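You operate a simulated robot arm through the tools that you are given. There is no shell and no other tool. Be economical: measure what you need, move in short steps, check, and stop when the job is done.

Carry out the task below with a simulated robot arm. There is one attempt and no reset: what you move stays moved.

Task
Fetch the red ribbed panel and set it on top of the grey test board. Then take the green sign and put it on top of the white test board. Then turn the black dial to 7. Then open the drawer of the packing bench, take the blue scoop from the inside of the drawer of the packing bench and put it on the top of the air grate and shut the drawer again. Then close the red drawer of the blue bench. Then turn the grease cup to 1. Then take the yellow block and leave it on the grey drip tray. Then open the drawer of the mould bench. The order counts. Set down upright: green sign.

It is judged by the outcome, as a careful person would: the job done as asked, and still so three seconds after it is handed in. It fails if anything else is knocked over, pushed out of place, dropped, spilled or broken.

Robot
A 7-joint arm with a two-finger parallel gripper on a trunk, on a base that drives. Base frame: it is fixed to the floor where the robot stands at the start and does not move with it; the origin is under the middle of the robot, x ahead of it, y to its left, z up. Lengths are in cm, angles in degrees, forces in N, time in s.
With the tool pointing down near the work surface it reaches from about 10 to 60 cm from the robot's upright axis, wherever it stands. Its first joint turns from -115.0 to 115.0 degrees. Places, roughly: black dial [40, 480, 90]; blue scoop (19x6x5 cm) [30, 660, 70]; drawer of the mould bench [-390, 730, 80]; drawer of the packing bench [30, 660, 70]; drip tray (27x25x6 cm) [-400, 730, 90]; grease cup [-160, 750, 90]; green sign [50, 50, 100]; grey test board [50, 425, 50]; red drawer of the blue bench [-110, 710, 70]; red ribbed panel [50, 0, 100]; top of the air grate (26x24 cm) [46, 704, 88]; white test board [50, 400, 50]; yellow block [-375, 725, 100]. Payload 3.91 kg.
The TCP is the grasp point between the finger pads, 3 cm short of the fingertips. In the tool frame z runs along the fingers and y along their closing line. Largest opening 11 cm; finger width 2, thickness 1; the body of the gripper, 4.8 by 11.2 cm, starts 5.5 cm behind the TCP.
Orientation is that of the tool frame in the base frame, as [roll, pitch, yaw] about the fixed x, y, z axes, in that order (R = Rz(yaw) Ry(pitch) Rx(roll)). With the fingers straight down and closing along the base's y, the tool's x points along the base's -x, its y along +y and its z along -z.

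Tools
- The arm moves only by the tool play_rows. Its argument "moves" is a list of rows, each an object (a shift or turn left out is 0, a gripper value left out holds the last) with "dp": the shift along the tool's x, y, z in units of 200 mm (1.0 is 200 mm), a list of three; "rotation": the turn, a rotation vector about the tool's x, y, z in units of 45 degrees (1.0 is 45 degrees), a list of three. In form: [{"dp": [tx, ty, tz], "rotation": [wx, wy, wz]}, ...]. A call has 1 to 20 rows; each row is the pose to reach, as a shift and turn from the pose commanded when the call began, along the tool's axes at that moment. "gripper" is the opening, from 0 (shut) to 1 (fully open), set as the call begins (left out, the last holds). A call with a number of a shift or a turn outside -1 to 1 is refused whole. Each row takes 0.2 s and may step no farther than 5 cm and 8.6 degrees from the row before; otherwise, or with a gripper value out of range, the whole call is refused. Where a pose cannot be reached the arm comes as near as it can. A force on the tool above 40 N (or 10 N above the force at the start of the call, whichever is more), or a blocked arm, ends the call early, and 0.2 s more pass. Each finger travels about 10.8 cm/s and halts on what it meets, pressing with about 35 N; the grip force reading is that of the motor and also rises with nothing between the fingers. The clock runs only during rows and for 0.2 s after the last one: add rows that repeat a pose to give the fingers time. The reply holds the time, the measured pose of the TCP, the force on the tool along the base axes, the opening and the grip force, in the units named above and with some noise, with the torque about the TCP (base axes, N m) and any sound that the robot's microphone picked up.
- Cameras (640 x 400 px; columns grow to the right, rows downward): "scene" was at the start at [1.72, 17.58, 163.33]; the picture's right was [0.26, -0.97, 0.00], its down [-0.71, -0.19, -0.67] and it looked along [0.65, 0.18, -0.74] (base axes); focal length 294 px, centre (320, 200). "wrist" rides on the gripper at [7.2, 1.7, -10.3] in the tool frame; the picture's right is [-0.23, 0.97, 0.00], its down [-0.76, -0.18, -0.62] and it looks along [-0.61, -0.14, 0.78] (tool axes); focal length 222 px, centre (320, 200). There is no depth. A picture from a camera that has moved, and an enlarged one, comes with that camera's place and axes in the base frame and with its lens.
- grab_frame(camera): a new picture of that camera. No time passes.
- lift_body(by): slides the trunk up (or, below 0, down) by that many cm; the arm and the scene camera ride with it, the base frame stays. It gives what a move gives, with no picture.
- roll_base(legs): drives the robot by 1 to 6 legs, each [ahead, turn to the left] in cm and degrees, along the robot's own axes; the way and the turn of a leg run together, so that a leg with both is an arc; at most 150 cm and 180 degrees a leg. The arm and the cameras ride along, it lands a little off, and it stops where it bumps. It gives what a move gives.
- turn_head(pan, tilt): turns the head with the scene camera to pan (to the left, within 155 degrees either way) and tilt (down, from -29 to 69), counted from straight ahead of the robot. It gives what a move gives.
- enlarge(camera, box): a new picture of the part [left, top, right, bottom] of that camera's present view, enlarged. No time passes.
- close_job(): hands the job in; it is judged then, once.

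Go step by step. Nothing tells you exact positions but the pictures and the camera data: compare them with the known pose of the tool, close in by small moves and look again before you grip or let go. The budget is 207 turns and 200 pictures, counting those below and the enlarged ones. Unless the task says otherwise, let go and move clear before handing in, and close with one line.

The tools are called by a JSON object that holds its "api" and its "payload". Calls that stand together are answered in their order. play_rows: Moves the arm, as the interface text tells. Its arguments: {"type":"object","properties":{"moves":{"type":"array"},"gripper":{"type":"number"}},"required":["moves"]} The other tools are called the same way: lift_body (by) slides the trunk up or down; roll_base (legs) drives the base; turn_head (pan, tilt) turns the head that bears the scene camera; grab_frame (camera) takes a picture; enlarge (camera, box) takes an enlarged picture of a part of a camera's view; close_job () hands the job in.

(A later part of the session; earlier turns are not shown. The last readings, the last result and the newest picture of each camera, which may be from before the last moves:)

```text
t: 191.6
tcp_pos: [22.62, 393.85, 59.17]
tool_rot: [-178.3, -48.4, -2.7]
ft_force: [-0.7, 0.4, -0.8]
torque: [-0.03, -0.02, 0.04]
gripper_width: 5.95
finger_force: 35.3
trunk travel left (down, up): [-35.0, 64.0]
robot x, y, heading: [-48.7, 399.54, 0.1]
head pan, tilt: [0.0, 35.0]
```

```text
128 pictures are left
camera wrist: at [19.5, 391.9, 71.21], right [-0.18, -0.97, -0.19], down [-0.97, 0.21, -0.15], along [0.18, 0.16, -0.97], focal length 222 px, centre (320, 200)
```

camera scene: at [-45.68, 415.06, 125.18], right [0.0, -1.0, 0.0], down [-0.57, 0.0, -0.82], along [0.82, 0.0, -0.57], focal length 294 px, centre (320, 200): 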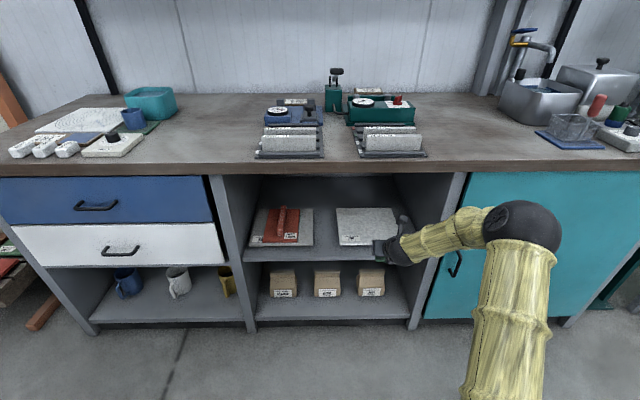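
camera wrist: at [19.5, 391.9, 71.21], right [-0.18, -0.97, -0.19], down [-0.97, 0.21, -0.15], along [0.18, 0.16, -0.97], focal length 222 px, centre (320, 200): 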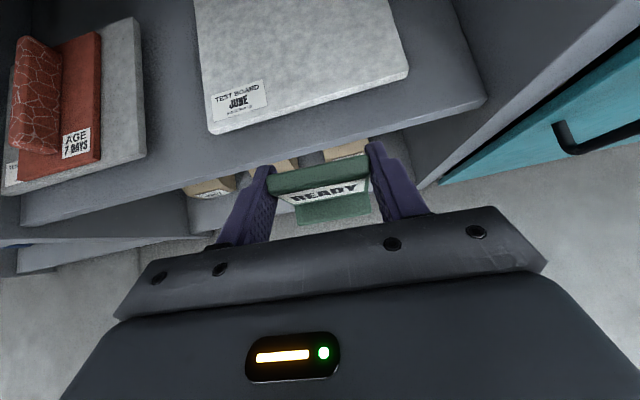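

{"api": "roll_base", "payload": {"legs": [[17.5, 0]]}}

{"api": "play_rows", "payload": {"moves": [{"dp": [0, -0.05, 0]}, {"dp": [0, -0.1, 0]}]}}

{"api": "grab_frame", "payload": {"camera": "scene"}}

{"api": "grab_frame", "payload": {"camera": "wrist"}}

```text
t: 193.3
tcp_pos: [40.08, 393.59, 59.17]
tool_rot: [-178.2, -48.3, -2.8]
ft_force: [0.2, -0.1, -0.5]
torque: [-0.01, -0.02, 0.03]
gripper_width: 5.92
finger_force: 35.1
trunk travel left (down, up): [-35.0, 64.0]
robot x, y, heading: [-31.06, 399.51, -0.3]
head pan, tilt: [0.0, 35.0]
```

```text
t: 193.9
tcp_pos: [40.12, 395.6, 59.08]
tool_rot: [-178.3, -48.4, -3.0]
ft_force: [-0.4, 0.5, -0.8]
torque: [-0.03, 0.0, 0.01]
gripper_width: 5.91
finger_force: 34.9
trunk travel left (down, up): [-35.0, 64.0]
robot x, y, heading: [-30.82, 399.6, -0.3]
head pan, tilt: [0.0, 35.0]
```

```text
127 pictures are left
camera scene: at [-28.14, 415.05, 125.18], right [0.0, -1.0, 0.0], down [-0.57, 0.0, -0.82], along [0.82, 0.0, -0.57], focal length 294 px, centre (320, 200)
```

scene: 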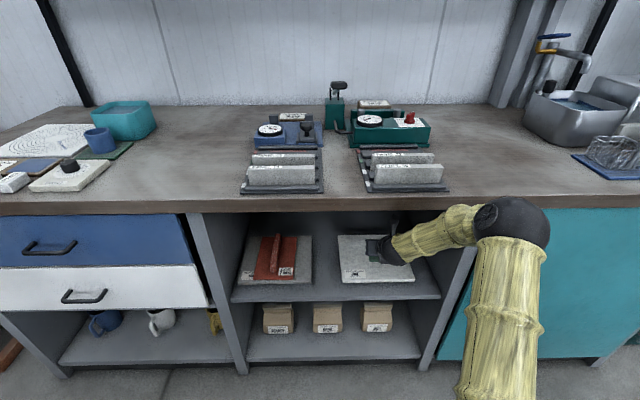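

```text
126 pictures are left
camera wrist: at [36.99, 393.74, 71.31], right [-0.18, -0.97, -0.19], down [-0.97, 0.21, -0.15], along [0.18, 0.16, -0.97], focal length 222 px, centre (320, 200)
```

wrist: 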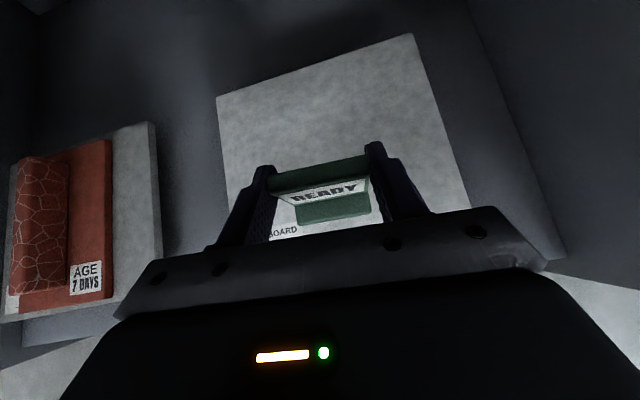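

{"api": "lift_body", "payload": {"by": -3.8}}

{"api": "play_rows", "payload": {"moves": [{"dp": [-0.011, 0, 0.01]}, {"dp": [-0.022, 0, 0.02]}]}}

{"api": "enlarge", "payload": {"camera": "scene", "box": [320, 210, 460, 310]}}

```text
t: 194.7
tcp_pos: [40.15, 395.65, 55.4]
tool_rot: [-178.3, -48.3, -2.9]
ft_force: [-0.4, 0.1, 0.0]
torque: [-0.02, 0.01, -0.01]
gripper_width: 5.92
finger_force: 34.9
trunk travel left (down, up): [-31.2, 67.8]
robot x, y, heading: [-31.25, 400.29, -0.0]
head pan, tilt: [0.0, 35.0]
```

```text
t: 195.3
tcp_pos: [40.17, 395.62, 54.76]
tool_rot: [-178.3, -48.3, -2.9]
ft_force: [-0.2, -0.4, -1.3]
torque: [-0.01, 0.01, -0.01]
gripper_width: 5.92
finger_force: 35.3
trunk travel left (down, up): [-31.2, 67.8]
robot x, y, heading: [-31.24, 399.36, 0.1]
head pan, tilt: [0.0, 35.0]
```

```text
4.00 times, centred on (390, 260) of scene
camera zoom: at [-28.15, 415.06, 121.38], right [0.0, -1.0, 0.0], down [-0.57, 0.0, -0.82], along [0.82, 0.0, -0.57], focal length 1177 px, centre (40, -40)
```

zoom: 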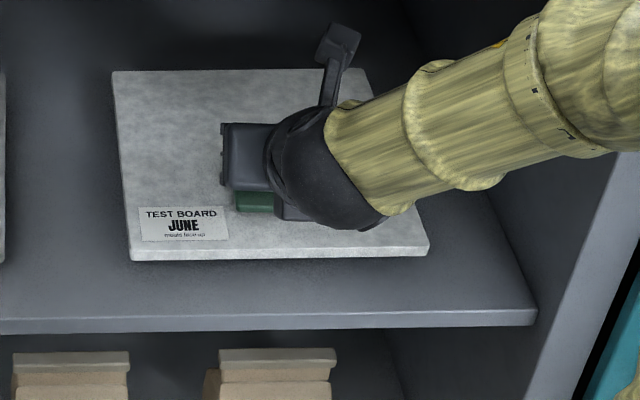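

{"api": "play_rows", "payload": {"moves": [{"dp": [-0.008, 0, 0.007]}, {"dp": [-0.015, 0, 0.013]}, {"dp": [-0.022, 0, 0.02]}]}}

{"api": "play_rows", "payload": {"moves": [{"dp": [-0.004, 0, 0.004]}, {"dp": [-0.009, 0, 0.008]}]}}

{"api": "grab_frame", "payload": {"camera": "wrist"}}

```text
t: 196.1
tcp_pos: [40.25, 395.52, 54.55]
tool_rot: [-178.5, -48.8, -2.7]
ft_force: [-4.0, -1.6, 18.4]
torque: [-0.6, 0.26, -0.08]
gripper_width: 5.91
finger_force: 35.0
trunk travel left (down, up): [-31.2, 67.8]
robot x, y, heading: [-31.31, 399.49, -0.3]
head pan, tilt: [0.0, 35.0]
```

```text
t: 196.7
tcp_pos: [40.24, 395.86, 54.38]
tool_rot: [-178.4, -48.9, -2.9]
ft_force: [2.3, 1.4, 35.3]
torque: [-0.47, 0.03, 0.02]
gripper_width: 5.94
finger_force: 34.7
trunk travel left (down, up): [-31.2, 67.8]
robot x, y, heading: [-30.77, 399.82, -0.1]
head pan, tilt: [0.0, 35.0]
```

```text
124 pictures are left
camera wrist: at [36.98, 393.87, 66.58], right [-0.18, -0.97, -0.19], down [-0.96, 0.21, -0.16], along [0.19, 0.15, -0.97], focal length 222 px, centre (320, 200)
```

wrist: 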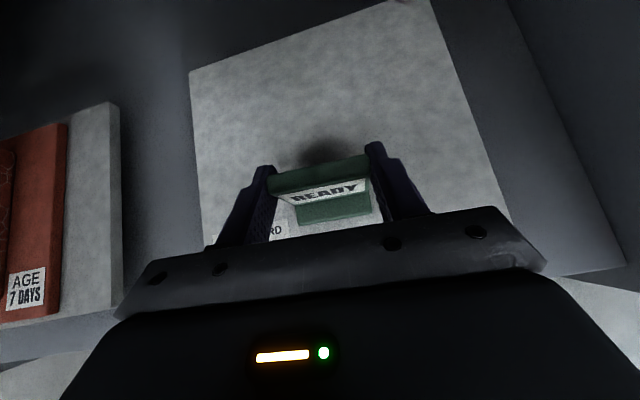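

Contact reached; relieving pressure and releasing.

{"api": "play_rows", "payload": {"moves": [{"dp": [0.012, 0, -0.011]}, {"dp": [0.024, 0, -0.021]}]}}

{"api": "play_rows", "payload": {"gripper": 0.72, "moves": [{"dp": [0, 0, 0]}, {"dp": [0, 0, 0]}, {"dp": [0, 0, 0]}]}}

{"api": "grab_frame", "payload": {"camera": "wrist"}}

```text
t: 197.3
tcp_pos: [40.07, 395.72, 54.46]
tool_rot: [-178.3, -48.2, -2.9]
ft_force: [5.7, -0.5, 17.0]
torque: [-0.52, -0.61, 0.16]
gripper_width: 5.94
finger_force: 35.2
trunk travel left (down, up): [-31.2, 67.8]
robot x, y, heading: [-31.01, 399.69, -0.4]
head pan, tilt: [0.0, 35.0]
```

```text
t: 198.1
tcp_pos: [40.21, 395.69, 54.42]
tool_rot: [-178.4, -48.2, -3.0]
ft_force: [-0.4, 0.5, -0.5]
torque: [0.0, 0.03, 0.01]
gripper_width: 7.93
finger_force: 0.0
trunk travel left (down, up): [-31.2, 67.8]
robot x, y, heading: [-31.44, 399.23, -0.1]
head pan, tilt: [0.0, 35.0]
```

```text
123 pictures are left
camera wrist: at [37.03, 393.8, 66.59], right [-0.18, -0.97, -0.19], down [-0.97, 0.21, -0.15], along [0.18, 0.16, -0.97], focal length 222 px, centre (320, 200)
```

wrist: 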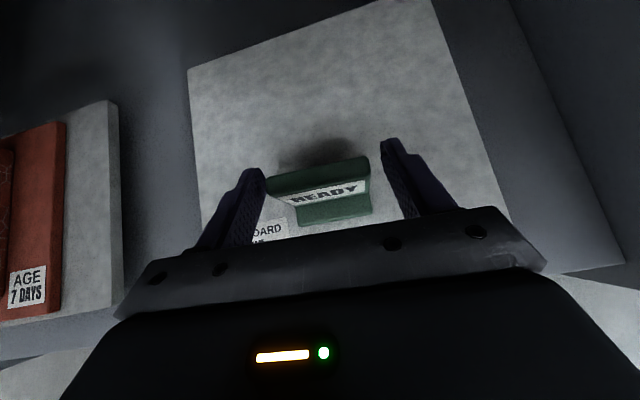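

{"api": "play_rows", "payload": {"moves": [{"dp": [0, 0, -0.1]}, {"dp": [0, 0, -0.25]}]}}

{"api": "roll_base", "payload": {"legs": [[-35, 0]]}}

{"api": "grab_frame", "payload": {"camera": "scene"}}

{"api": "enlarge", "payload": {"camera": "scene", "box": [210, 170, 450, 300]}}

```text
t: 198.7
tcp_pos: [36.44, 395.64, 57.87]
tool_rot: [-178.3, -48.3, -2.8]
ft_force: [0.1, 0.0, 0.2]
torque: [-0.01, 0.03, 0.02]
gripper_width: 7.92
finger_force: 0.0
trunk travel left (down, up): [-31.2, 67.8]
robot x, y, heading: [-31.36, 399.5, 0.3]
head pan, tilt: [0.0, 35.0]
```

```text
t: 201.2
tcp_pos: [2.03, 395.74, 57.74]
tool_rot: [-178.4, -48.3, -2.8]
ft_force: [0.9, 0.1, 0.6]
torque: [0.01, 0.0, 0.01]
gripper_width: 7.92
finger_force: 0.0
trunk travel left (down, up): [-31.2, 67.8]
robot x, y, heading: [-65.47, 399.72, -0.2]
head pan, tilt: [0.0, 35.0]
```

```text
122 pictures are left
camera scene: at [-62.66, 415.07, 121.38], right [0.0, -1.0, 0.0], down [-0.57, 0.0, -0.82], along [0.82, 0.0, -0.57], focal length 294 px, centre (320, 200)
```

scene: 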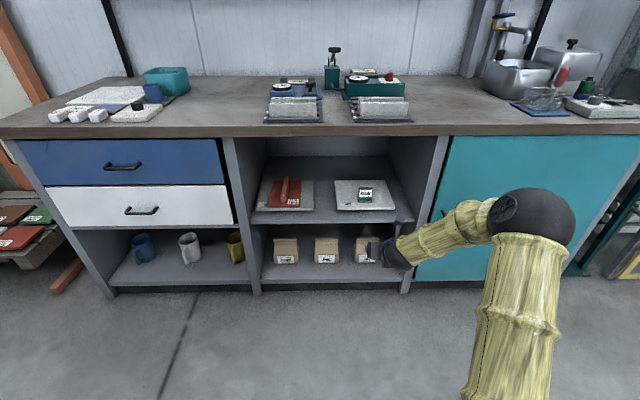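

```text
2.67 times, centred on (330, 235) of scene
camera zoom: at [-62.66, 415.07, 121.38], right [0.0, -1.0, 0.0], down [-0.57, 0.0, -0.82], along [0.82, 0.0, -0.57], focal length 784 px, centre (293, 107)
```

zoom: 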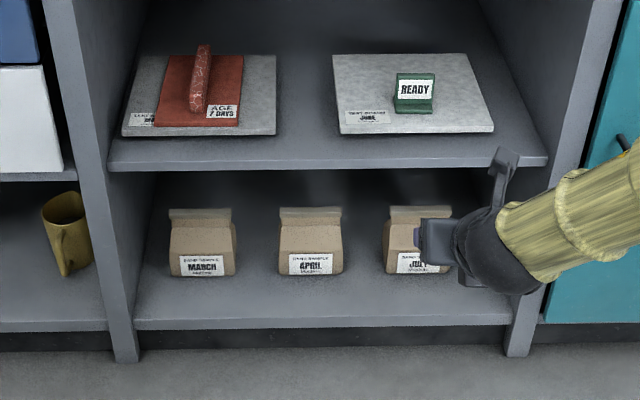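

Panel and sign are both in place. Next the dial on the left of the bench: moving over and raising the arm to look at it.

{"api": "lift_body", "payload": {"by": 40}}

{"api": "lift_body", "payload": {"by": 18}}

{"api": "roll_base", "payload": {"legs": [[0, 90], [75, 0], [0, -90], [20, 0]]}}

{"api": "turn_head", "payload": {"pan": 0, "tilt": 45}}

{"api": "grab_frame", "payload": {"camera": "scene"}}

```text
t: 205.1
tcp_pos: [1.98, 395.77, 97.74]
tool_rot: [-178.4, -48.3, -2.8]
ft_force: [0.1, 0.2, 1.2]
torque: [-0.01, 0.02, 0.03]
gripper_width: 7.94
finger_force: 0.0
trunk travel left (down, up): [-71.2, 27.8]
robot x, y, heading: [-65.31, 399.75, 0.2]
head pan, tilt: [0.0, 35.0]
```

```text
t: 207.1
tcp_pos: [1.98, 395.69, 115.75]
tool_rot: [-178.3, -48.3, -2.8]
ft_force: [-0.4, -0.8, 0.0]
torque: [-0.02, -0.01, 0.01]
gripper_width: 7.9
finger_force: 0.1
trunk travel left (down, up): [-89.2, 9.8]
robot x, y, heading: [-65.53, 399.36, 0.0]
head pan, tilt: [0.0, 35.0]
```

```text
t: 224.3
tcp_pos: [19.55, 475.69, 115.83]
tool_rot: [-178.3, -48.3, -0.1]
ft_force: [0.6, -0.8, -0.8]
torque: [0.03, -0.01, 0.01]
gripper_width: 7.9
finger_force: 0.0
trunk travel left (down, up): [-89.2, 9.8]
robot x, y, heading: [-48.07, 476.48, 2.6]
head pan, tilt: [0.0, 35.0]
```

```text
t: 225.1
tcp_pos: [19.39, 475.81, 115.93]
tool_rot: [-178.4, -48.3, -0.1]
ft_force: [1.2, 0.3, 0.1]
torque: [0.02, 0.0, 0.01]
gripper_width: 7.91
finger_force: 0.0
trunk travel left (down, up): [-89.2, 9.8]
robot x, y, heading: [-47.82, 476.46, 2.6]
head pan, tilt: [0.0, 45.0]
```

```text
120 pictures are left
camera scene: at [-46.71, 491.93, 177.9], right [0.05, -1.0, 0.0], down [-0.71, -0.03, -0.71], along [0.71, 0.03, -0.71], focal length 294 px, centre (320, 200)
```

scene: 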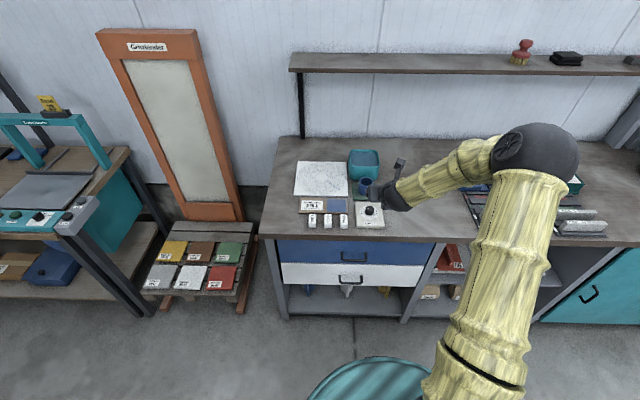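

{"api": "enlarge", "payload": {"camera": "scene", "box": [280, 140, 420, 250]}}

{"api": "grab_frame", "payload": {"camera": "wrist"}}

```text
3.64 times, centred on (350, 195) of scene
camera zoom: at [-46.71, 491.93, 177.9], right [0.05, -1.0, 0.0], down [-0.71, -0.03, -0.71], along [0.71, 0.03, -0.71], focal length 1070 px, centre (211, 218)
```

zoom: 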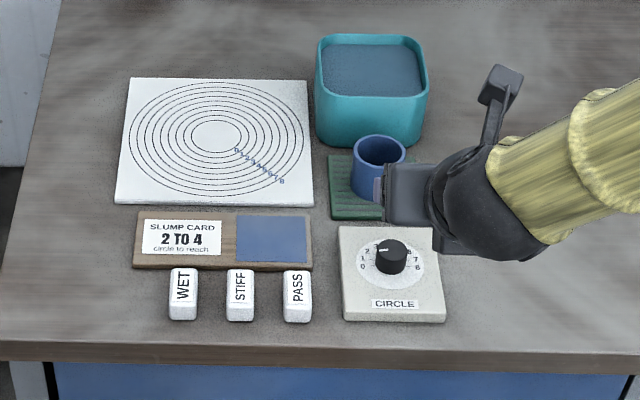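

```text
118 pictures are left
camera wrist: at [16.43, 473.72, 127.96], right [-0.13, -0.97, -0.19], down [-0.98, 0.16, -0.15], along [0.18, 0.16, -0.97], focal length 222 px, centre (320, 200)
```

wrist: 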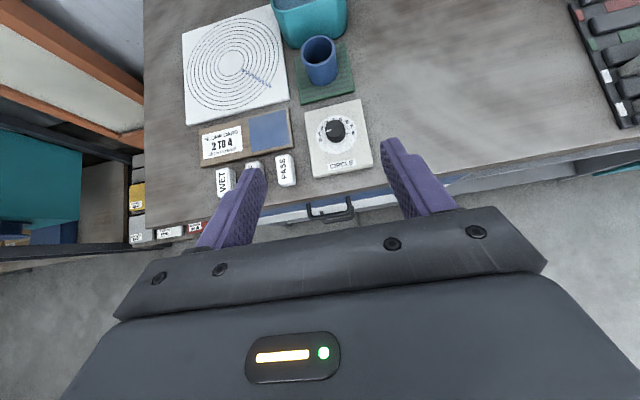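

{"api": "enlarge", "payload": {"camera": "wrist", "box": [295, 90, 385, 180]}}

{"api": "enlarge", "payload": {"camera": "scene", "box": [345, 195, 395, 235]}}

```text
4.44 times, centred on (340, 135) of wrist
camera zoom: at [16.43, 473.72, 127.96], right [-0.13, -0.97, -0.19], down [-0.98, 0.16, -0.15], along [0.18, 0.16, -0.97], focal length 987 px, centre (231, 489)
```

zoom: 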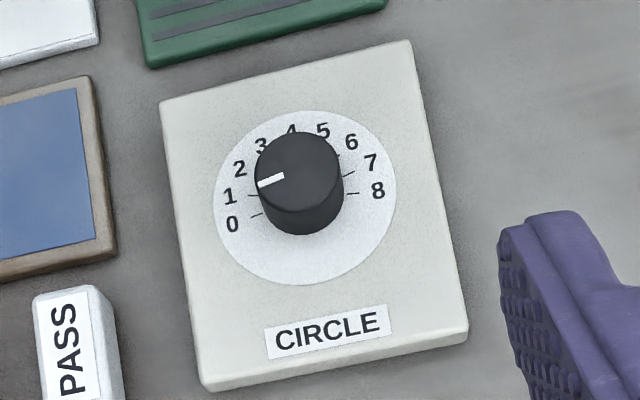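

```text
10.00 times, centred on (370, 215) of scene
camera zoom: at [-46.71, 491.93, 177.9], right [0.05, -1.0, 0.0], down [-0.71, -0.03, -0.71], along [0.71, 0.03, -0.71], focal length 2942 px, centre (-180, 50)
```

zoom: 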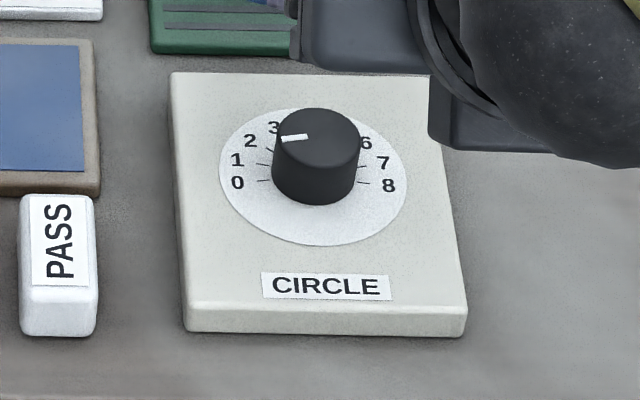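

The dial reads about 0 (mark pointing left), 7 is about 172° clockwise. Knob top at ≈[35.5, 475.3, 91.5]. Bringing the tool to vertical and over the knob.

{"api": "play_rows", "payload": {"gripper": 0.55, "moves": [{"dp": [-0.1, 0, -0.112], "rotation": [0, -0.18, 0]}, {"dp": [-0.2, 0, -0.224], "rotation": [0, -0.36, 0]}, {"dp": [-0.3, 0, -0.336], "rotation": [0, -0.54, 0]}, {"dp": [-0.4, 0, -0.448], "rotation": [0, -0.72, 0]}, {"dp": [-0.5, 0, -0.56], "rotation": [0, -0.9, 0]}, {"dp": [-0.5, 0, -0.56], "rotation": [0, -1.0, 0]}]}}

{"api": "roll_base", "payload": {"legs": [[34, -2.6]]}}

{"api": "grab_frame", "payload": {"camera": "wrist"}}

{"api": "grab_frame", "payload": {"camera": "scene"}}

```text
t: 226.5
tcp_pos: [4.47, 475.36, 115.76]
tool_rot: [-179.0, -3.3, 1.1]
ft_force: [0.2, -0.8, 0.4]
torque: [0.01, 0.0, 0.01]
gripper_width: 6.05
finger_force: 0.0
trunk travel left (down, up): [-89.2, 9.8]
robot x, y, heading: [-48.17, 476.38, 3.0]
head pan, tilt: [0.0, 45.0]
```

```text
t: 229.0
tcp_pos: [38.71, 473.65, 115.81]
tool_rot: [-178.9, -3.3, -1.7]
ft_force: [0.2, -0.3, -0.4]
torque: [0.02, 0.0, -0.02]
gripper_width: 6.06
finger_force: 0.1
trunk travel left (down, up): [-89.2, 9.8]
robot x, y, heading: [-13.86, 476.92, -0.2]
head pan, tilt: [0.0, 45.0]
```

```text
115 pictures are left
camera wrist: at [45.22, 471.52, 126.3], right [-0.25, -0.97, -0.03], down [-0.79, 0.19, 0.58], along [-0.56, 0.17, -0.81], focal length 222 px, centre (320, 200)
```

wrist: 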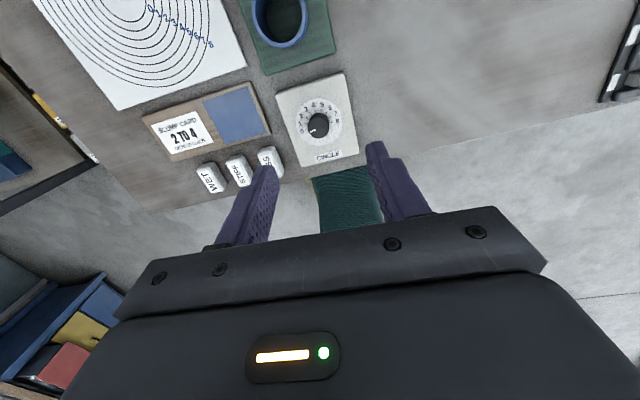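

```text
114 pictures are left
camera scene: at [-11.41, 492.66, 177.9], right [0.0, -1.0, 0.0], down [-0.71, 0.0, -0.71], along [0.71, 0.0, -0.71], focal length 294 px, centre (320, 200)
```

scene: 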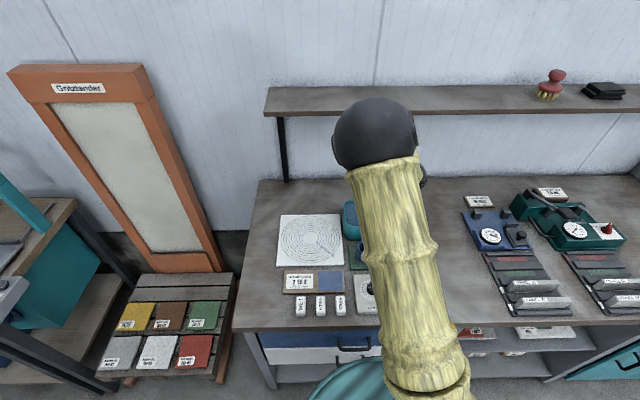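

{"api": "play_rows", "payload": {"moves": [{"dp": [-0.05, -0.02, 0.22], "rotation": [0, -0.073, 0]}, {"dp": [-0.1, -0.04, 0.44], "rotation": [0, -0.073, 0]}, {"dp": [-0.16, -0.055, 0.66], "rotation": [0, -0.073, 0]}, {"dp": [-0.215, -0.065, 0.88], "rotation": [0, -0.073, 0]}]}}

{"api": "grab_frame", "payload": {"camera": "wrist"}}

```text
t: 230.0
tcp_pos: [35.36, 475.3, 97.83]
tool_rot: [-178.9, 0.0, -1.6]
ft_force: [-0.2, 0.3, -0.3]
torque: [0.0, -0.01, -0.01]
gripper_width: 6.02
finger_force: 0.0
trunk travel left (down, up): [-89.2, 9.8]
robot x, y, heading: [-13.93, 477.08, 0.0]
head pan, tilt: [0.0, 45.0]
```

```text
113 pictures are left
camera wrist: at [42.43, 473.13, 108.17], right [-0.25, -0.97, -0.02], down [-0.76, 0.19, 0.63], along [-0.6, 0.17, -0.78], focal length 222 px, centre (320, 200)
```

wrist: 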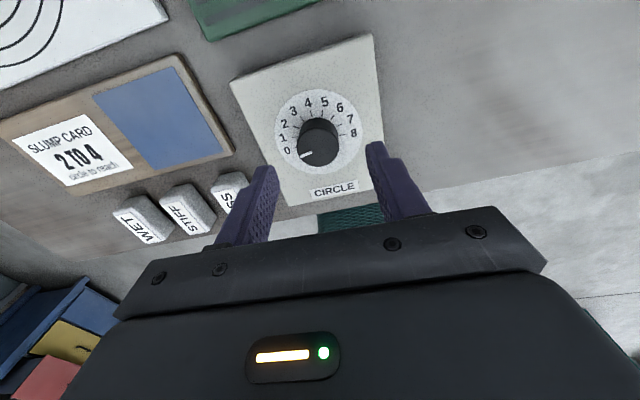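

{"api": "enlarge", "payload": {"camera": "wrist", "box": [270, 80, 370, 180]}}

```text
4.00 times, centred on (320, 130) of wrist
camera zoom: at [42.43, 473.13, 108.17], right [-0.25, -0.97, -0.02], down [-0.76, 0.19, 0.63], along [-0.6, 0.17, -0.78], focal length 888 px, centre (320, 480)
```

zoom: 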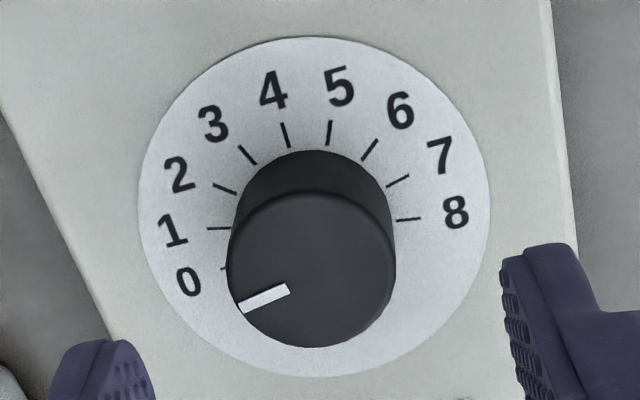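

Pointer is at 0 (190°); 7 lies 175° clockwise. Descending onto the knob and gripping.

{"api": "play_rows", "payload": {"gripper": 0.55, "moves": [{"dp": [-0.02, -0.012, 0.13], "rotation": [-0.024, 0, 0]}, {"dp": [-0.02, -0.012, 0.25], "rotation": [-0.024, 0, 0]}]}}

{"api": "grab_frame", "payload": {"camera": "wrist"}}

{"api": "play_rows", "payload": {"gripper": 0.1, "moves": [{"dp": [0, 0, 0]}, {"dp": [0, 0, 0]}, {"dp": [0, 0, 0]}, {"dp": [0, 0, 0]}]}}

{"api": "grab_frame", "payload": {"camera": "wrist"}}

```text
t: 230.6
tcp_pos: [34.95, 475.54, 93.05]
tool_rot: [179.9, -0.1, -1.5]
ft_force: [0.2, 0.4, 1.5]
torque: [0.03, 0.03, 0.0]
gripper_width: 6.04
finger_force: 0.1
trunk travel left (down, up): [-89.2, 9.8]
robot x, y, heading: [-14.03, 477.2, -0.1]
head pan, tilt: [0.0, 45.0]
```

```text
111 pictures are left
camera wrist: at [42.06, 473.73, 103.3], right [-0.25, -0.97, 0.0], down [-0.76, 0.2, 0.62], along [-0.6, 0.16, -0.78], focal length 222 px, centre (320, 200)
```

wrist: 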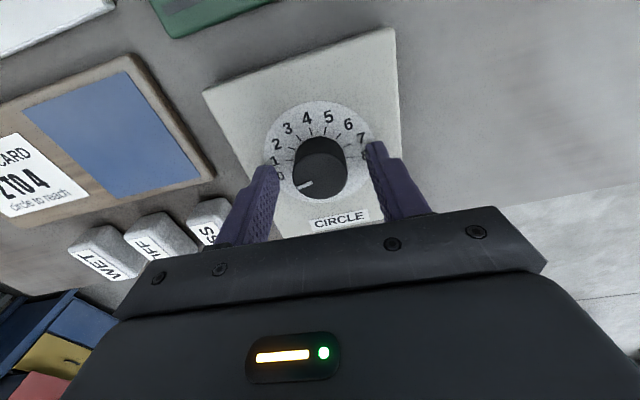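

```text
t: 231.6
tcp_pos: [34.92, 475.67, 93.01]
tool_rot: [-179.9, 0.0, -1.6]
ft_force: [-0.3, -1.9, -2.9]
torque: [-0.73, -0.38, 0.03]
gripper_width: 3.35
finger_force: 44.8
trunk travel left (down, up): [-89.2, 9.8]
robot x, y, heading: [-13.52, 477.05, -0.0]
head pan, tilt: [0.0, 45.0]
```

```text
110 pictures are left
camera wrist: at [42.04, 473.71, 103.29], right [-0.25, -0.97, 0.0], down [-0.76, 0.2, 0.62], along [-0.6, 0.16, -0.78], focal length 222 px, centre (320, 200)
```

wrist: 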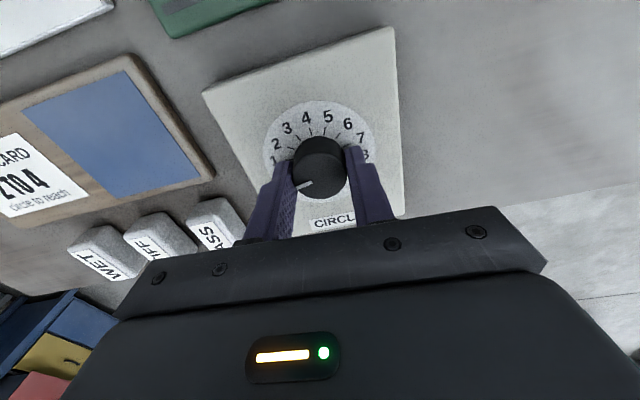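

{"api": "play_rows", "payload": {"moves": [{"rotation": [0, 0, 0.17]}, {"rotation": [0, 0, 0.34]}, {"rotation": [0, 0, 0.51]}, {"rotation": [0, 0, 0.68]}, {"rotation": [0, 0, 0.85]}, {"rotation": [0, 0, 1.0]}]}}

{"api": "grab_frame", "payload": {"camera": "wrist"}}

```text
t: 233.0
tcp_pos: [35.06, 475.56, 93.08]
tool_rot: [-179.7, -0.1, -46.8]
ft_force: [-2.3, -0.6, 23.6]
torque: [0.04, 1.09, -0.01]
gripper_width: 3.36
finger_force: 45.2
trunk travel left (down, up): [-89.2, 9.8]
robot x, y, heading: [-13.8, 477.29, -0.2]
head pan, tilt: [0.0, 45.0]
```

```text
109 pictures are left
camera wrist: at [38.59, 469.26, 103.29], right [-0.87, -0.5, 0.0], down [-0.39, 0.68, 0.62], along [-0.31, 0.54, -0.78], focal length 222 px, centre (320, 200)
```

wrist: 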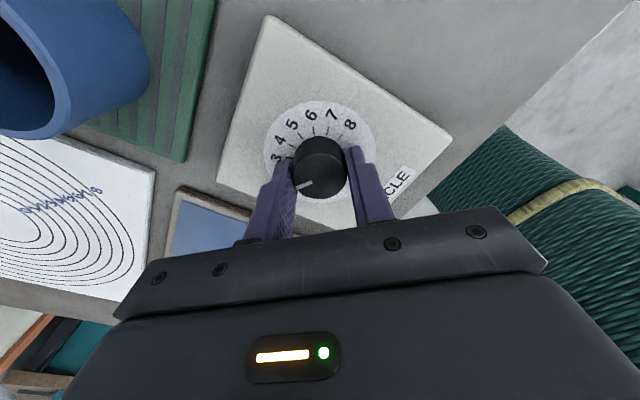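

Knob turns with the gripper. Continuing to a total of 175°.

{"api": "play_rows", "payload": {"moves": [{"rotation": [0, 0, 0.17], "dp": [0, 0, -0.008]}, {"rotation": [0, 0, 0.34], "dp": [0, 0, -0.008]}, {"rotation": [0, 0, 0.51], "dp": [0, 0, -0.008]}, {"rotation": [0, 0, 0.68], "dp": [0, 0, -0.008]}, {"rotation": [0, 0, 0.85], "dp": [0, 0, -0.008]}, {"rotation": [0, 0, 1.0], "dp": [0, 0, -0.008]}]}}

{"api": "play_rows", "payload": {"moves": [{"rotation": [0, 0, 0.17]}, {"rotation": [0, 0, 0.34]}, {"rotation": [0, 0, 0.51]}, {"rotation": [0, 0, 0.68]}, {"rotation": [0, 0, 0.85]}, {"rotation": [0, 0, 1.0]}]}}

{"api": "grab_frame", "payload": {"camera": "wrist"}}

```text
t: 234.4
tcp_pos: [35.13, 475.82, 92.99]
tool_rot: [-180.0, 0.1, -91.7]
ft_force: [2.6, 1.2, -6.7]
torque: [-0.91, -0.79, 0.03]
gripper_width: 3.34
finger_force: 44.6
trunk travel left (down, up): [-89.2, 9.8]
robot x, y, heading: [-13.98, 476.9, -0.3]
head pan, tilt: [0.0, 45.0]
```

```text
t: 235.8
tcp_pos: [35.31, 475.69, 93.05]
tool_rot: [-179.9, 0.0, -136.7]
ft_force: [8.1, 4.2, -15.5]
torque: [-0.01, -0.71, 0.02]
gripper_width: 3.34
finger_force: 45.4
trunk travel left (down, up): [-89.2, 9.8]
robot x, y, heading: [-13.68, 477.03, -0.1]
head pan, tilt: [0.0, 45.0]
```

```text
108 pictures are left
camera wrist: at [28.68, 471.96, 103.28], right [-0.5, 0.86, 0.0], down [0.68, 0.39, 0.62], along [0.54, 0.31, -0.78], focal length 222 px, centre (320, 200)
```

wrist: 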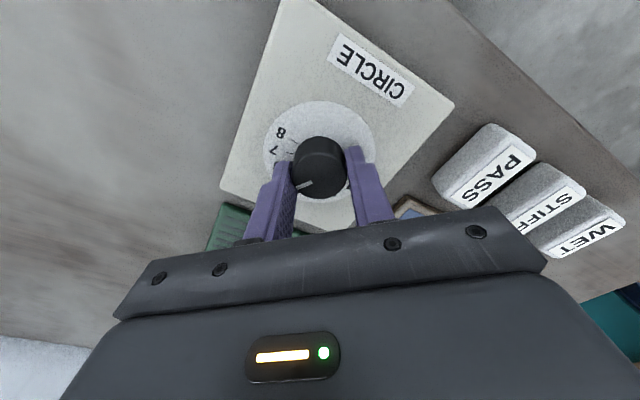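

{"api": "play_rows", "payload": {"moves": [{"rotation": [0, 0, 0.17]}, {"rotation": [0, 0, 0.34]}, {"rotation": [0, 0, 0.51]}, {"rotation": [0, 0, 0.68]}, {"rotation": [0, 0, 0.8]}, {"rotation": [0, 0, 0.889]}]}}

{"api": "play_rows", "payload": {"gripper": 0.55, "moves": [{"dp": [0, 0, 0]}, {"dp": [0, 0, 0]}, {"dp": [0, 0, 0]}]}}

{"api": "enlarge", "payload": {"camera": "wrist", "box": [250, 90, 390, 220]}}

```text
t: 237.2
tcp_pos: [35.29, 475.68, 93.15]
tool_rot: [-180.0, 0.2, -176.6]
ft_force: [15.8, -5.2, -0.3]
torque: [0.2, 0.7, 0.01]
gripper_width: 3.37
finger_force: 44.7
trunk travel left (down, up): [-89.2, 9.8]
robot x, y, heading: [-13.83, 477.28, -0.1]
head pan, tilt: [0.0, 45.0]
```

```text
t: 238.0
tcp_pos: [35.1, 475.6, 92.97]
tool_rot: [179.9, 0.0, -176.7]
ft_force: [-0.7, 1.0, -0.2]
torque: [0.0, 0.01, -0.01]
gripper_width: 6.04
finger_force: 0.2
trunk travel left (down, up): [-89.2, 9.8]
robot x, y, heading: [-13.98, 477.3, -0.1]
head pan, tilt: [0.0, 45.0]
```

```text
3.08 times, centred on (320, 155) of wrist
camera zoom: at [27.58, 476.92, 103.29], right [0.17, 0.99, 0.0], down [0.77, -0.13, 0.62], along [0.61, -0.1, -0.78], focal length 684 px, centre (320, 338)
```

zoom: 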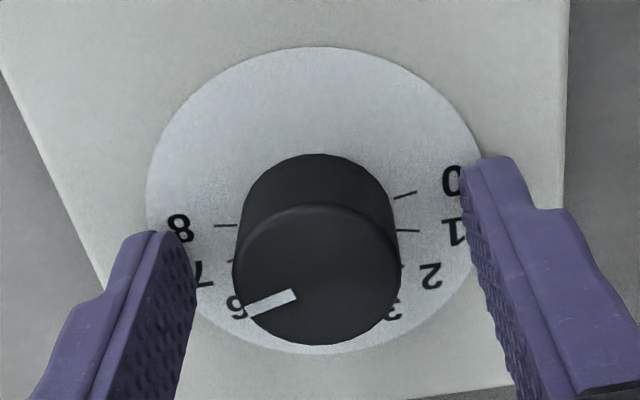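

The pointer is on 7 (about 16°, tick ≈15–19°). Rising clear and backing off to look at the packing bench.

{"api": "play_rows", "payload": {"moves": [{"dp": [0, 0, -0.2]}, {"dp": [0, 0, -0.4]}, {"dp": [0, 0, -0.6]}, {"dp": [0, 0, -0.8]}]}}

{"api": "enlarge", "payload": {"camera": "wrist", "box": [250, 90, 390, 220]}}

{"api": "roll_base", "payload": {"legs": [[-50, 0], [0, 90], [80, 0]]}}

{"api": "turn_head", "payload": {"pan": -45, "tilt": 30}}

{"api": "grab_frame", "payload": {"camera": "scene"}}

```text
t: 239.0
tcp_pos: [34.95, 475.59, 109.36]
tool_rot: [-180.0, 0.0, -176.5]
ft_force: [-0.9, -0.5, 0.0]
torque: [0.01, -0.01, 0.01]
gripper_width: 6.05
finger_force: 0.0
trunk travel left (down, up): [-89.2, 9.8]
robot x, y, heading: [-14.1, 477.12, -0.1]
head pan, tilt: [0.0, 45.0]
```

```text
3.08 times, centred on (320, 155) of wrist
camera zoom: at [27.45, 476.73, 119.56], right [0.17, 0.99, 0.0], down [0.77, -0.13, 0.62], along [0.61, -0.1, -0.78], focal length 684 px, centre (320, 338)
```

zoom: 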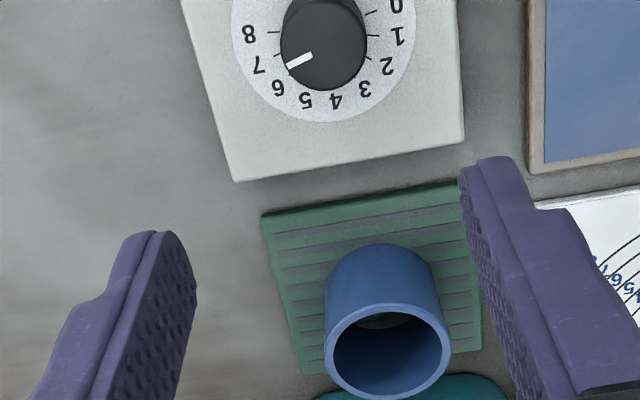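

```text
t: 252.5
tcp_pos: [-62.25, 606.79, 109.19]
tool_rot: [180.0, -0.1, -86.4]
ft_force: [-0.2, 1.2, -0.9]
torque: [-0.01, -0.03, 0.0]
gripper_width: 6.07
finger_force: 0.1
trunk travel left (down, up): [-89.2, 9.8]
robot x, y, heading: [-63.47, 557.86, 90.2]
head pan, tilt: [0.0, 45.0]
```

```text
t: 253.7
tcp_pos: [-62.32, 606.77, 109.25]
tool_rot: [180.0, 0.1, -86.3]
ft_force: [0.2, 0.2, -0.2]
torque: [0.02, 0.01, 0.01]
gripper_width: 6.03
finger_force: 0.1
trunk travel left (down, up): [-89.2, 9.8]
robot x, y, heading: [-63.52, 557.9, 90.4]
head pan, tilt: [-45.0, 30.0]
```

```text
105 pictures are left
camera scene: at [-72.7, 558.52, 180.16], right [0.71, -0.7, 0.0], down [-0.35, -0.36, -0.87], along [0.61, 0.62, -0.5], focal length 294 px, centre (320, 200)
```

scene: 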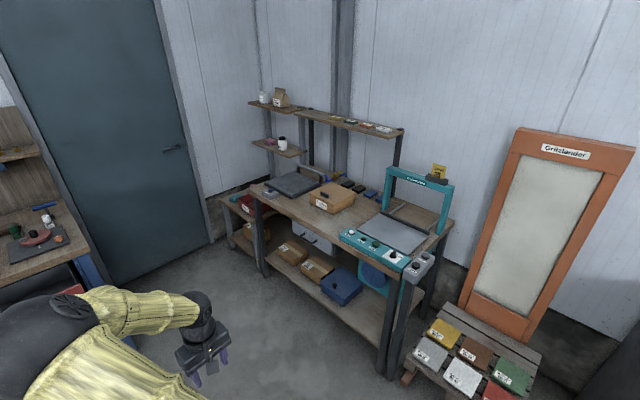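

{"api": "enlarge", "payload": {"camera": "scene", "box": [200, 140, 470, 360]}}

```text
1.82 times, centred on (335, 250) of scene
camera zoom: at [-72.7, 558.52, 180.16], right [0.71, -0.7, 0.0], down [-0.35, -0.36, -0.87], along [0.61, 0.62, -0.5], focal length 535 px, centre (293, 109)
```

zoom: 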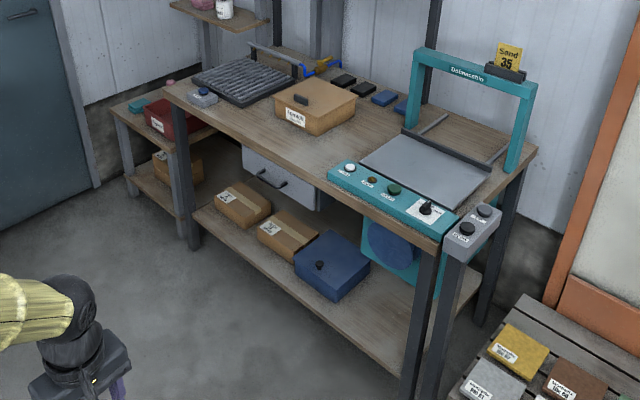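

The packing bench's grey drawer is near [22, 666, 70]; the dark ribbed air grate is at the bench's far-left. Driving up to face it.

{"api": "roll_base", "payload": {"legs": [[0, -11], [103, 0], [0, -79]]}}

{"api": "turn_head", "payload": {"pan": 0, "tilt": 40}}

{"api": "grab_frame", "payload": {"camera": "scene"}}

{"api": "grab_frame", "payload": {"camera": "wrist"}}

```text
t: 265.7
tcp_pos: [4.84, 657.74, 109.26]
tool_rot: [179.8, 0.0, -176.6]
ft_force: [-0.6, -0.7, 0.1]
torque: [0.01, -0.03, 0.02]
gripper_width: 6.03
finger_force: 0.0
trunk travel left (down, up): [-89.2, 9.8]
robot x, y, heading: [-43.71, 659.61, -0.1]
head pan, tilt: [-45.0, 30.0]
```

```text
t: 266.8
tcp_pos: [4.88, 657.83, 109.39]
tool_rot: [180.0, -0.1, -176.7]
ft_force: [0.1, 0.2, 0.1]
torque: [-0.04, -0.01, 0.01]
gripper_width: 6.05
finger_force: 0.0
trunk travel left (down, up): [-89.2, 9.8]
robot x, y, heading: [-43.89, 659.6, -0.2]
head pan, tilt: [0.0, 40.0]
```

```text
103 pictures are left
camera scene: at [-41.24, 675.0, 178.63], right [0.0, -1.0, 0.0], down [-0.64, 0.0, -0.77], along [0.77, 0.0, -0.64], focal length 294 px, centre (320, 200)
```

scene: 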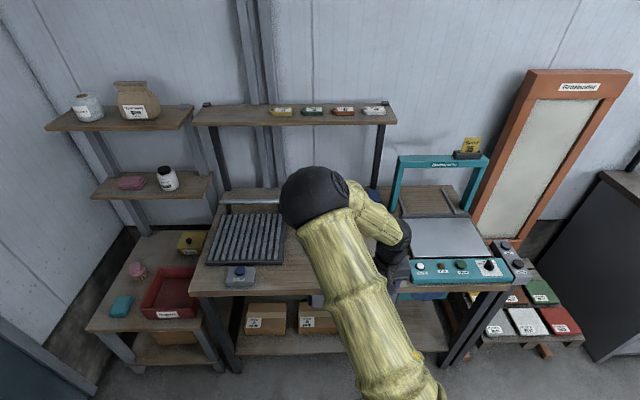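

```text
102 pictures are left
camera wrist: at [-2.55, 659.05, 119.5], right [0.17, 0.99, 0.0], down [0.77, -0.13, 0.62], along [0.61, -0.1, -0.78], focal length 222 px, centre (320, 200)
```

wrist: 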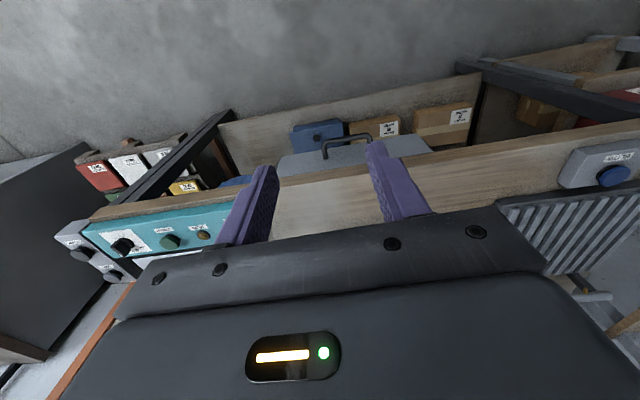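

The drawer handle (black bar) is at about [18, 661, 75]. I'll orient the tool horizontally with fingers closing vertically to grip the bar.

{"api": "play_rows", "payload": {"moves": [{"rotation": [0, 0, -0.18]}, {"rotation": [0, 0, -0.36]}, {"rotation": [0, 0, -0.54]}, {"rotation": [0, 0, -0.72]}, {"rotation": [0, 0, -0.9]}, {"rotation": [0, 0, -1.0]}]}}

{"api": "play_rows", "payload": {"moves": [{"rotation": [0, 0, -0.18]}, {"rotation": [0, 0, -0.36]}, {"rotation": [0, 0, -0.54]}, {"rotation": [0, 0, -0.72]}, {"rotation": [0, 0, -0.9]}, {"rotation": [0, 0, -1.0]}]}}

{"api": "play_rows", "payload": {"moves": [{"rotation": [0.18, 0, 0]}, {"rotation": [0.36, 0, 0]}, {"rotation": [0.54, 0, 0]}, {"rotation": [0.72, 0, 0]}, {"rotation": [0.9, 0, 0]}, {"rotation": [1.0, 0, 0]}]}}

{"api": "play_rows", "payload": {"moves": [{"rotation": [0.18, 0, 0]}, {"rotation": [0.36, 0, 0]}, {"rotation": [0.54, 0, 0]}, {"rotation": [0.72, 0, 0]}, {"rotation": [0.9, 0, 0]}, {"rotation": [1.0, 0, 0]}]}}

{"api": "grab_frame", "payload": {"camera": "scene"}}

```text
t: 268.2
tcp_pos: [5.02, 657.84, 109.4]
tool_rot: [-180.0, 0.1, -131.5]
ft_force: [-0.4, 0.2, -0.4]
torque: [0.02, -0.02, 0.02]
gripper_width: 6.05
finger_force: 0.1
trunk travel left (down, up): [-89.2, 9.8]
robot x, y, heading: [-43.97, 659.61, 0.1]
head pan, tilt: [0.0, 40.0]
```

```text
t: 269.6
tcp_pos: [5.03, 657.83, 109.33]
tool_rot: [-179.9, 0.0, -86.5]
ft_force: [0.0, 0.3, -0.1]
torque: [0.01, 0.05, 0.0]
gripper_width: 6.04
finger_force: 0.0
trunk travel left (down, up): [-89.2, 9.8]
robot x, y, heading: [-43.78, 659.37, -0.2]
head pan, tilt: [0.0, 40.0]
```

```text
t: 271.0
tcp_pos: [4.93, 657.82, 109.28]
tool_rot: [-134.9, 0.0, -86.6]
ft_force: [0.4, -0.7, 0.3]
torque: [-0.02, -0.01, 0.03]
gripper_width: 6.06
finger_force: 0.1
trunk travel left (down, up): [-89.2, 9.8]
robot x, y, heading: [-43.42, 659.59, -0.1]
head pan, tilt: [0.0, 40.0]
```

```text
t: 272.4
tcp_pos: [4.86, 657.87, 109.41]
tool_rot: [-89.7, 0.0, -86.6]
ft_force: [-0.5, 0.3, 0.5]
torque: [-0.03, 0.02, 0.0]
gripper_width: 6.05
finger_force: 0.1
out of reach, approached as far as the arm can: row 2, 3
trunk travel left (down, up): [-89.2, 9.8]
robot x, y, heading: [-43.56, 659.28, -0.3]
head pan, tilt: [0.0, 40.0]
```

```text
101 pictures are left
camera scene: at [-41.19, 674.94, 178.64], right [0.0, -1.0, 0.0], down [-0.64, 0.0, -0.77], along [0.77, 0.0, -0.64], focal length 294 px, centre (320, 200)
```

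scene: 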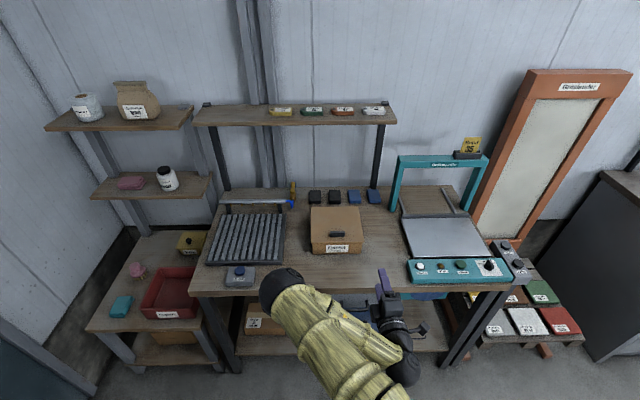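

{"api": "lift_body", "payload": {"by": -34.3}}

{"api": "play_rows", "payload": {"gripper": 0.6, "moves": [{"dp": [-0.08, 0, 0], "rotation": [0, 0.076, 0]}, {"dp": [-0.16, 0, 0], "rotation": [0, 0.076, 0]}]}}

{"api": "grab_frame", "payload": {"camera": "wrist"}}

{"api": "grab_frame", "payload": {"camera": "scene"}}

```text
t: 275.8
tcp_pos: [4.91, 657.93, 75.13]
tool_rot: [-89.8, 0.0, -86.6]
ft_force: [-0.2, -0.1, -0.1]
torque: [0.01, 0.02, 0.0]
gripper_width: 6.03
finger_force: 0.1
trunk travel left (down, up): [-54.9, 44.1]
robot x, y, heading: [-43.98, 659.67, -0.3]
head pan, tilt: [0.0, 40.0]
```

```text
t: 276.4
tcp_pos: [4.73, 661.12, 75.06]
tool_rot: [-90.0, 0.1, -90.1]
ft_force: [0.2, 0.0, -0.3]
torque: [0.04, 0.0, 0.05]
gripper_width: 6.58
finger_force: 0.1
trunk travel left (down, up): [-54.9, 44.1]
robot x, y, heading: [-43.64, 659.48, -0.1]
head pan, tilt: [0.0, 40.0]
```

```text
100 pictures are left
camera wrist: at [-5.82, 653.86, 73.24], right [0.0, 0.23, -0.97], down [-0.62, 0.76, 0.18], along [0.78, 0.61, 0.14], focal length 222 px, centre (320, 200)
```

wrist: 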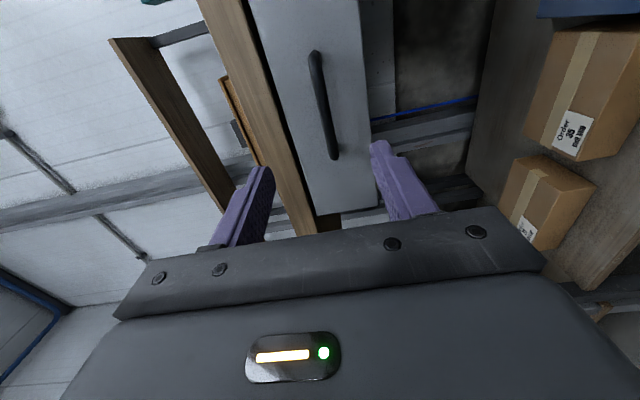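

```text
99 pictures are left
camera scene: at [-41.25, 675.03, 144.32], right [0.0, -1.0, 0.0], down [-0.64, 0.0, -0.77], along [0.77, 0.0, -0.64], focal length 294 px, centre (320, 200)
```

scene: 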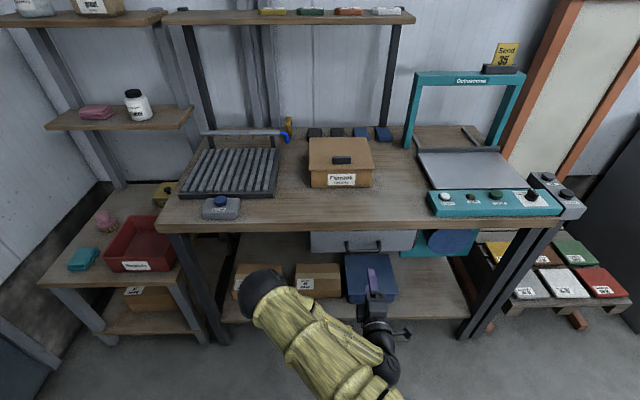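

{"api": "play_rows", "payload": {"moves": [{"dp": [-0.01, 0.04, 0]}]}}

{"api": "roll_base", "payload": {"legs": [[13.3, 0]]}}

{"api": "grab_frame", "payload": {"camera": "wrist"}}

```text
t: 276.8
tcp_pos: [4.74, 661.36, 74.2]
tool_rot: [-89.8, 0.1, -90.1]
ft_force: [0.7, 0.3, 0.5]
torque: [0.05, 0.0, 0.0]
gripper_width: 6.59
finger_force: 0.0
trunk travel left (down, up): [-54.9, 44.1]
robot x, y, heading: [-43.77, 659.26, -0.2]
head pan, tilt: [0.0, 40.0]
```

```text
t: 278.2
tcp_pos: [18.04, 661.39, 74.18]
tool_rot: [-90.0, 0.1, -90.0]
ft_force: [-0.2, 0.2, 0.0]
torque: [-0.04, -0.03, -0.01]
gripper_width: 6.61
finger_force: 0.1
trunk travel left (down, up): [-54.9, 44.1]
robot x, y, heading: [-30.65, 659.44, 0.0]
head pan, tilt: [0.0, 40.0]
```

```text
98 pictures are left
camera wrist: at [7.56, 654.09, 72.41], right [0.0, 0.23, -0.97], down [-0.62, 0.76, 0.18], along [0.78, 0.61, 0.14], focal length 222 px, centre (320, 200)
```

wrist: 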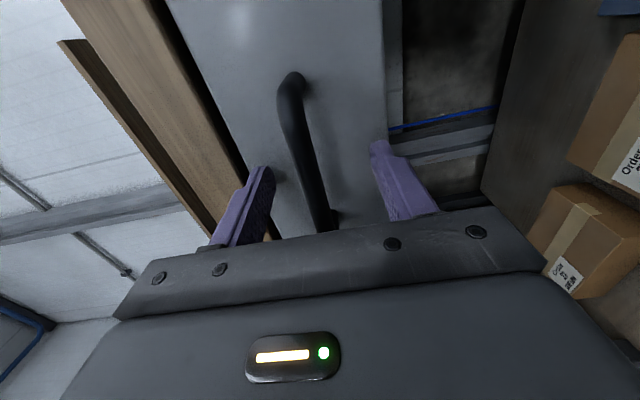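

{"api": "play_rows", "payload": {"moves": [{"dp": [0, 0, 0.065]}]}}

{"api": "play_rows", "payload": {"gripper": 0, "moves": [{"dp": [0, 0, 0]}, {"dp": [0, 0, 0]}, {"dp": [0, 0, 0]}, {"dp": [0, 0, 0]}, {"dp": [0, 0, 0]}]}}

{"api": "grab_frame", "payload": {"camera": "wrist"}}

```text
t: 278.6
tcp_pos: [18.36, 661.31, 74.28]
tool_rot: [-90.2, -0.1, -90.0]
ft_force: [-14.8, 0.6, 2.9]
torque: [0.03, -0.55, 0.21]
gripper_width: 6.71
finger_force: 1.1
trunk travel left (down, up): [-54.9, 44.1]
robot x, y, heading: [-30.43, 659.6, -0.3]
head pan, tilt: [0.0, 40.0]
stopped in row 1: the force on the tool passed its limit at 52 N (the readings are from after the stop); the commanded pose is now the measured one
```

```text
t: 279.8
tcp_pos: [18.23, 661.4, 74.46]
tool_rot: [-89.7, -0.2, -90.0]
ft_force: [-18.6, 1.3, 15.2]
torque: [0.19, 0.21, 0.36]
gripper_width: 1.19
finger_force: 45.0
trunk travel left (down, up): [-54.9, 44.1]
robot x, y, heading: [-30.57, 659.35, 0.0]
head pan, tilt: [0.0, 40.0]
stopped in row 5: the force on the tool passed its limit at 40 N (the readings are from after the stop); the commanded pose is now the measured one
```

```text
97 pictures are left
camera wrist: at [7.88, 654.05, 72.64], right [0.01, 0.22, -0.97], down [-0.62, 0.76, 0.17], along [0.78, 0.61, 0.15], focal length 222 px, centre (320, 200)
```

wrist: 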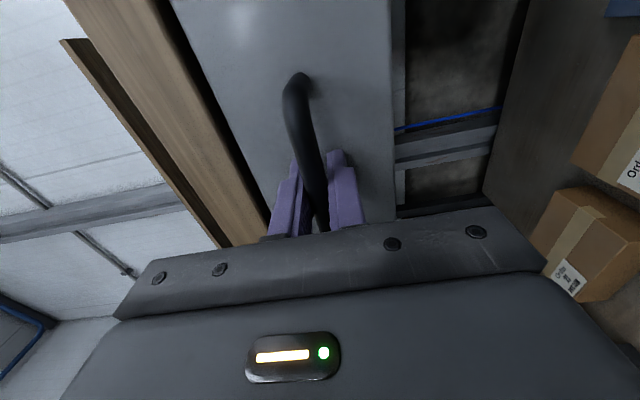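

Handle gripped (1.2 cm bar). Pulling the drawer by driving back.

{"api": "roll_base", "payload": {"legs": [[-12, 0]]}}

{"api": "grab_frame", "payload": {"camera": "scene"}}

```text
t: 281.1
tcp_pos: [6.22, 660.98, 74.49]
tool_rot: [-89.6, -0.1, -90.3]
ft_force: [-0.8, -16.5, 30.4]
torque: [0.13, 0.36, 0.2]
gripper_width: 1.18
finger_force: 45.3
trunk travel left (down, up): [-54.9, 44.1]
robot x, y, heading: [-42.74, 659.49, -0.1]
head pan, tilt: [0.0, 40.0]
```

```text
96 pictures are left
camera scene: at [-40.45, 674.82, 144.36], right [0.0, -1.0, 0.0], down [-0.64, 0.0, -0.77], along [0.77, 0.0, -0.64], focal length 294 px, centre (320, 200)
```

scene: 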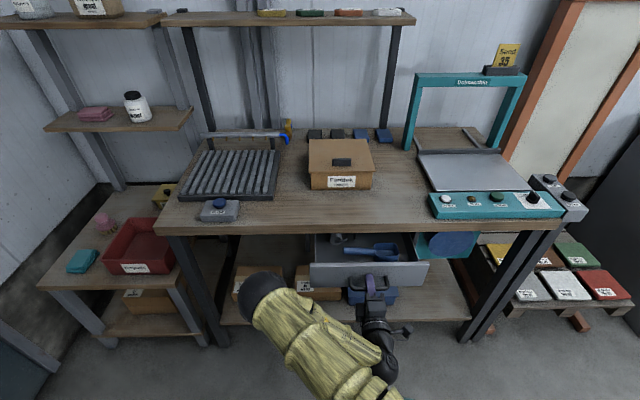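

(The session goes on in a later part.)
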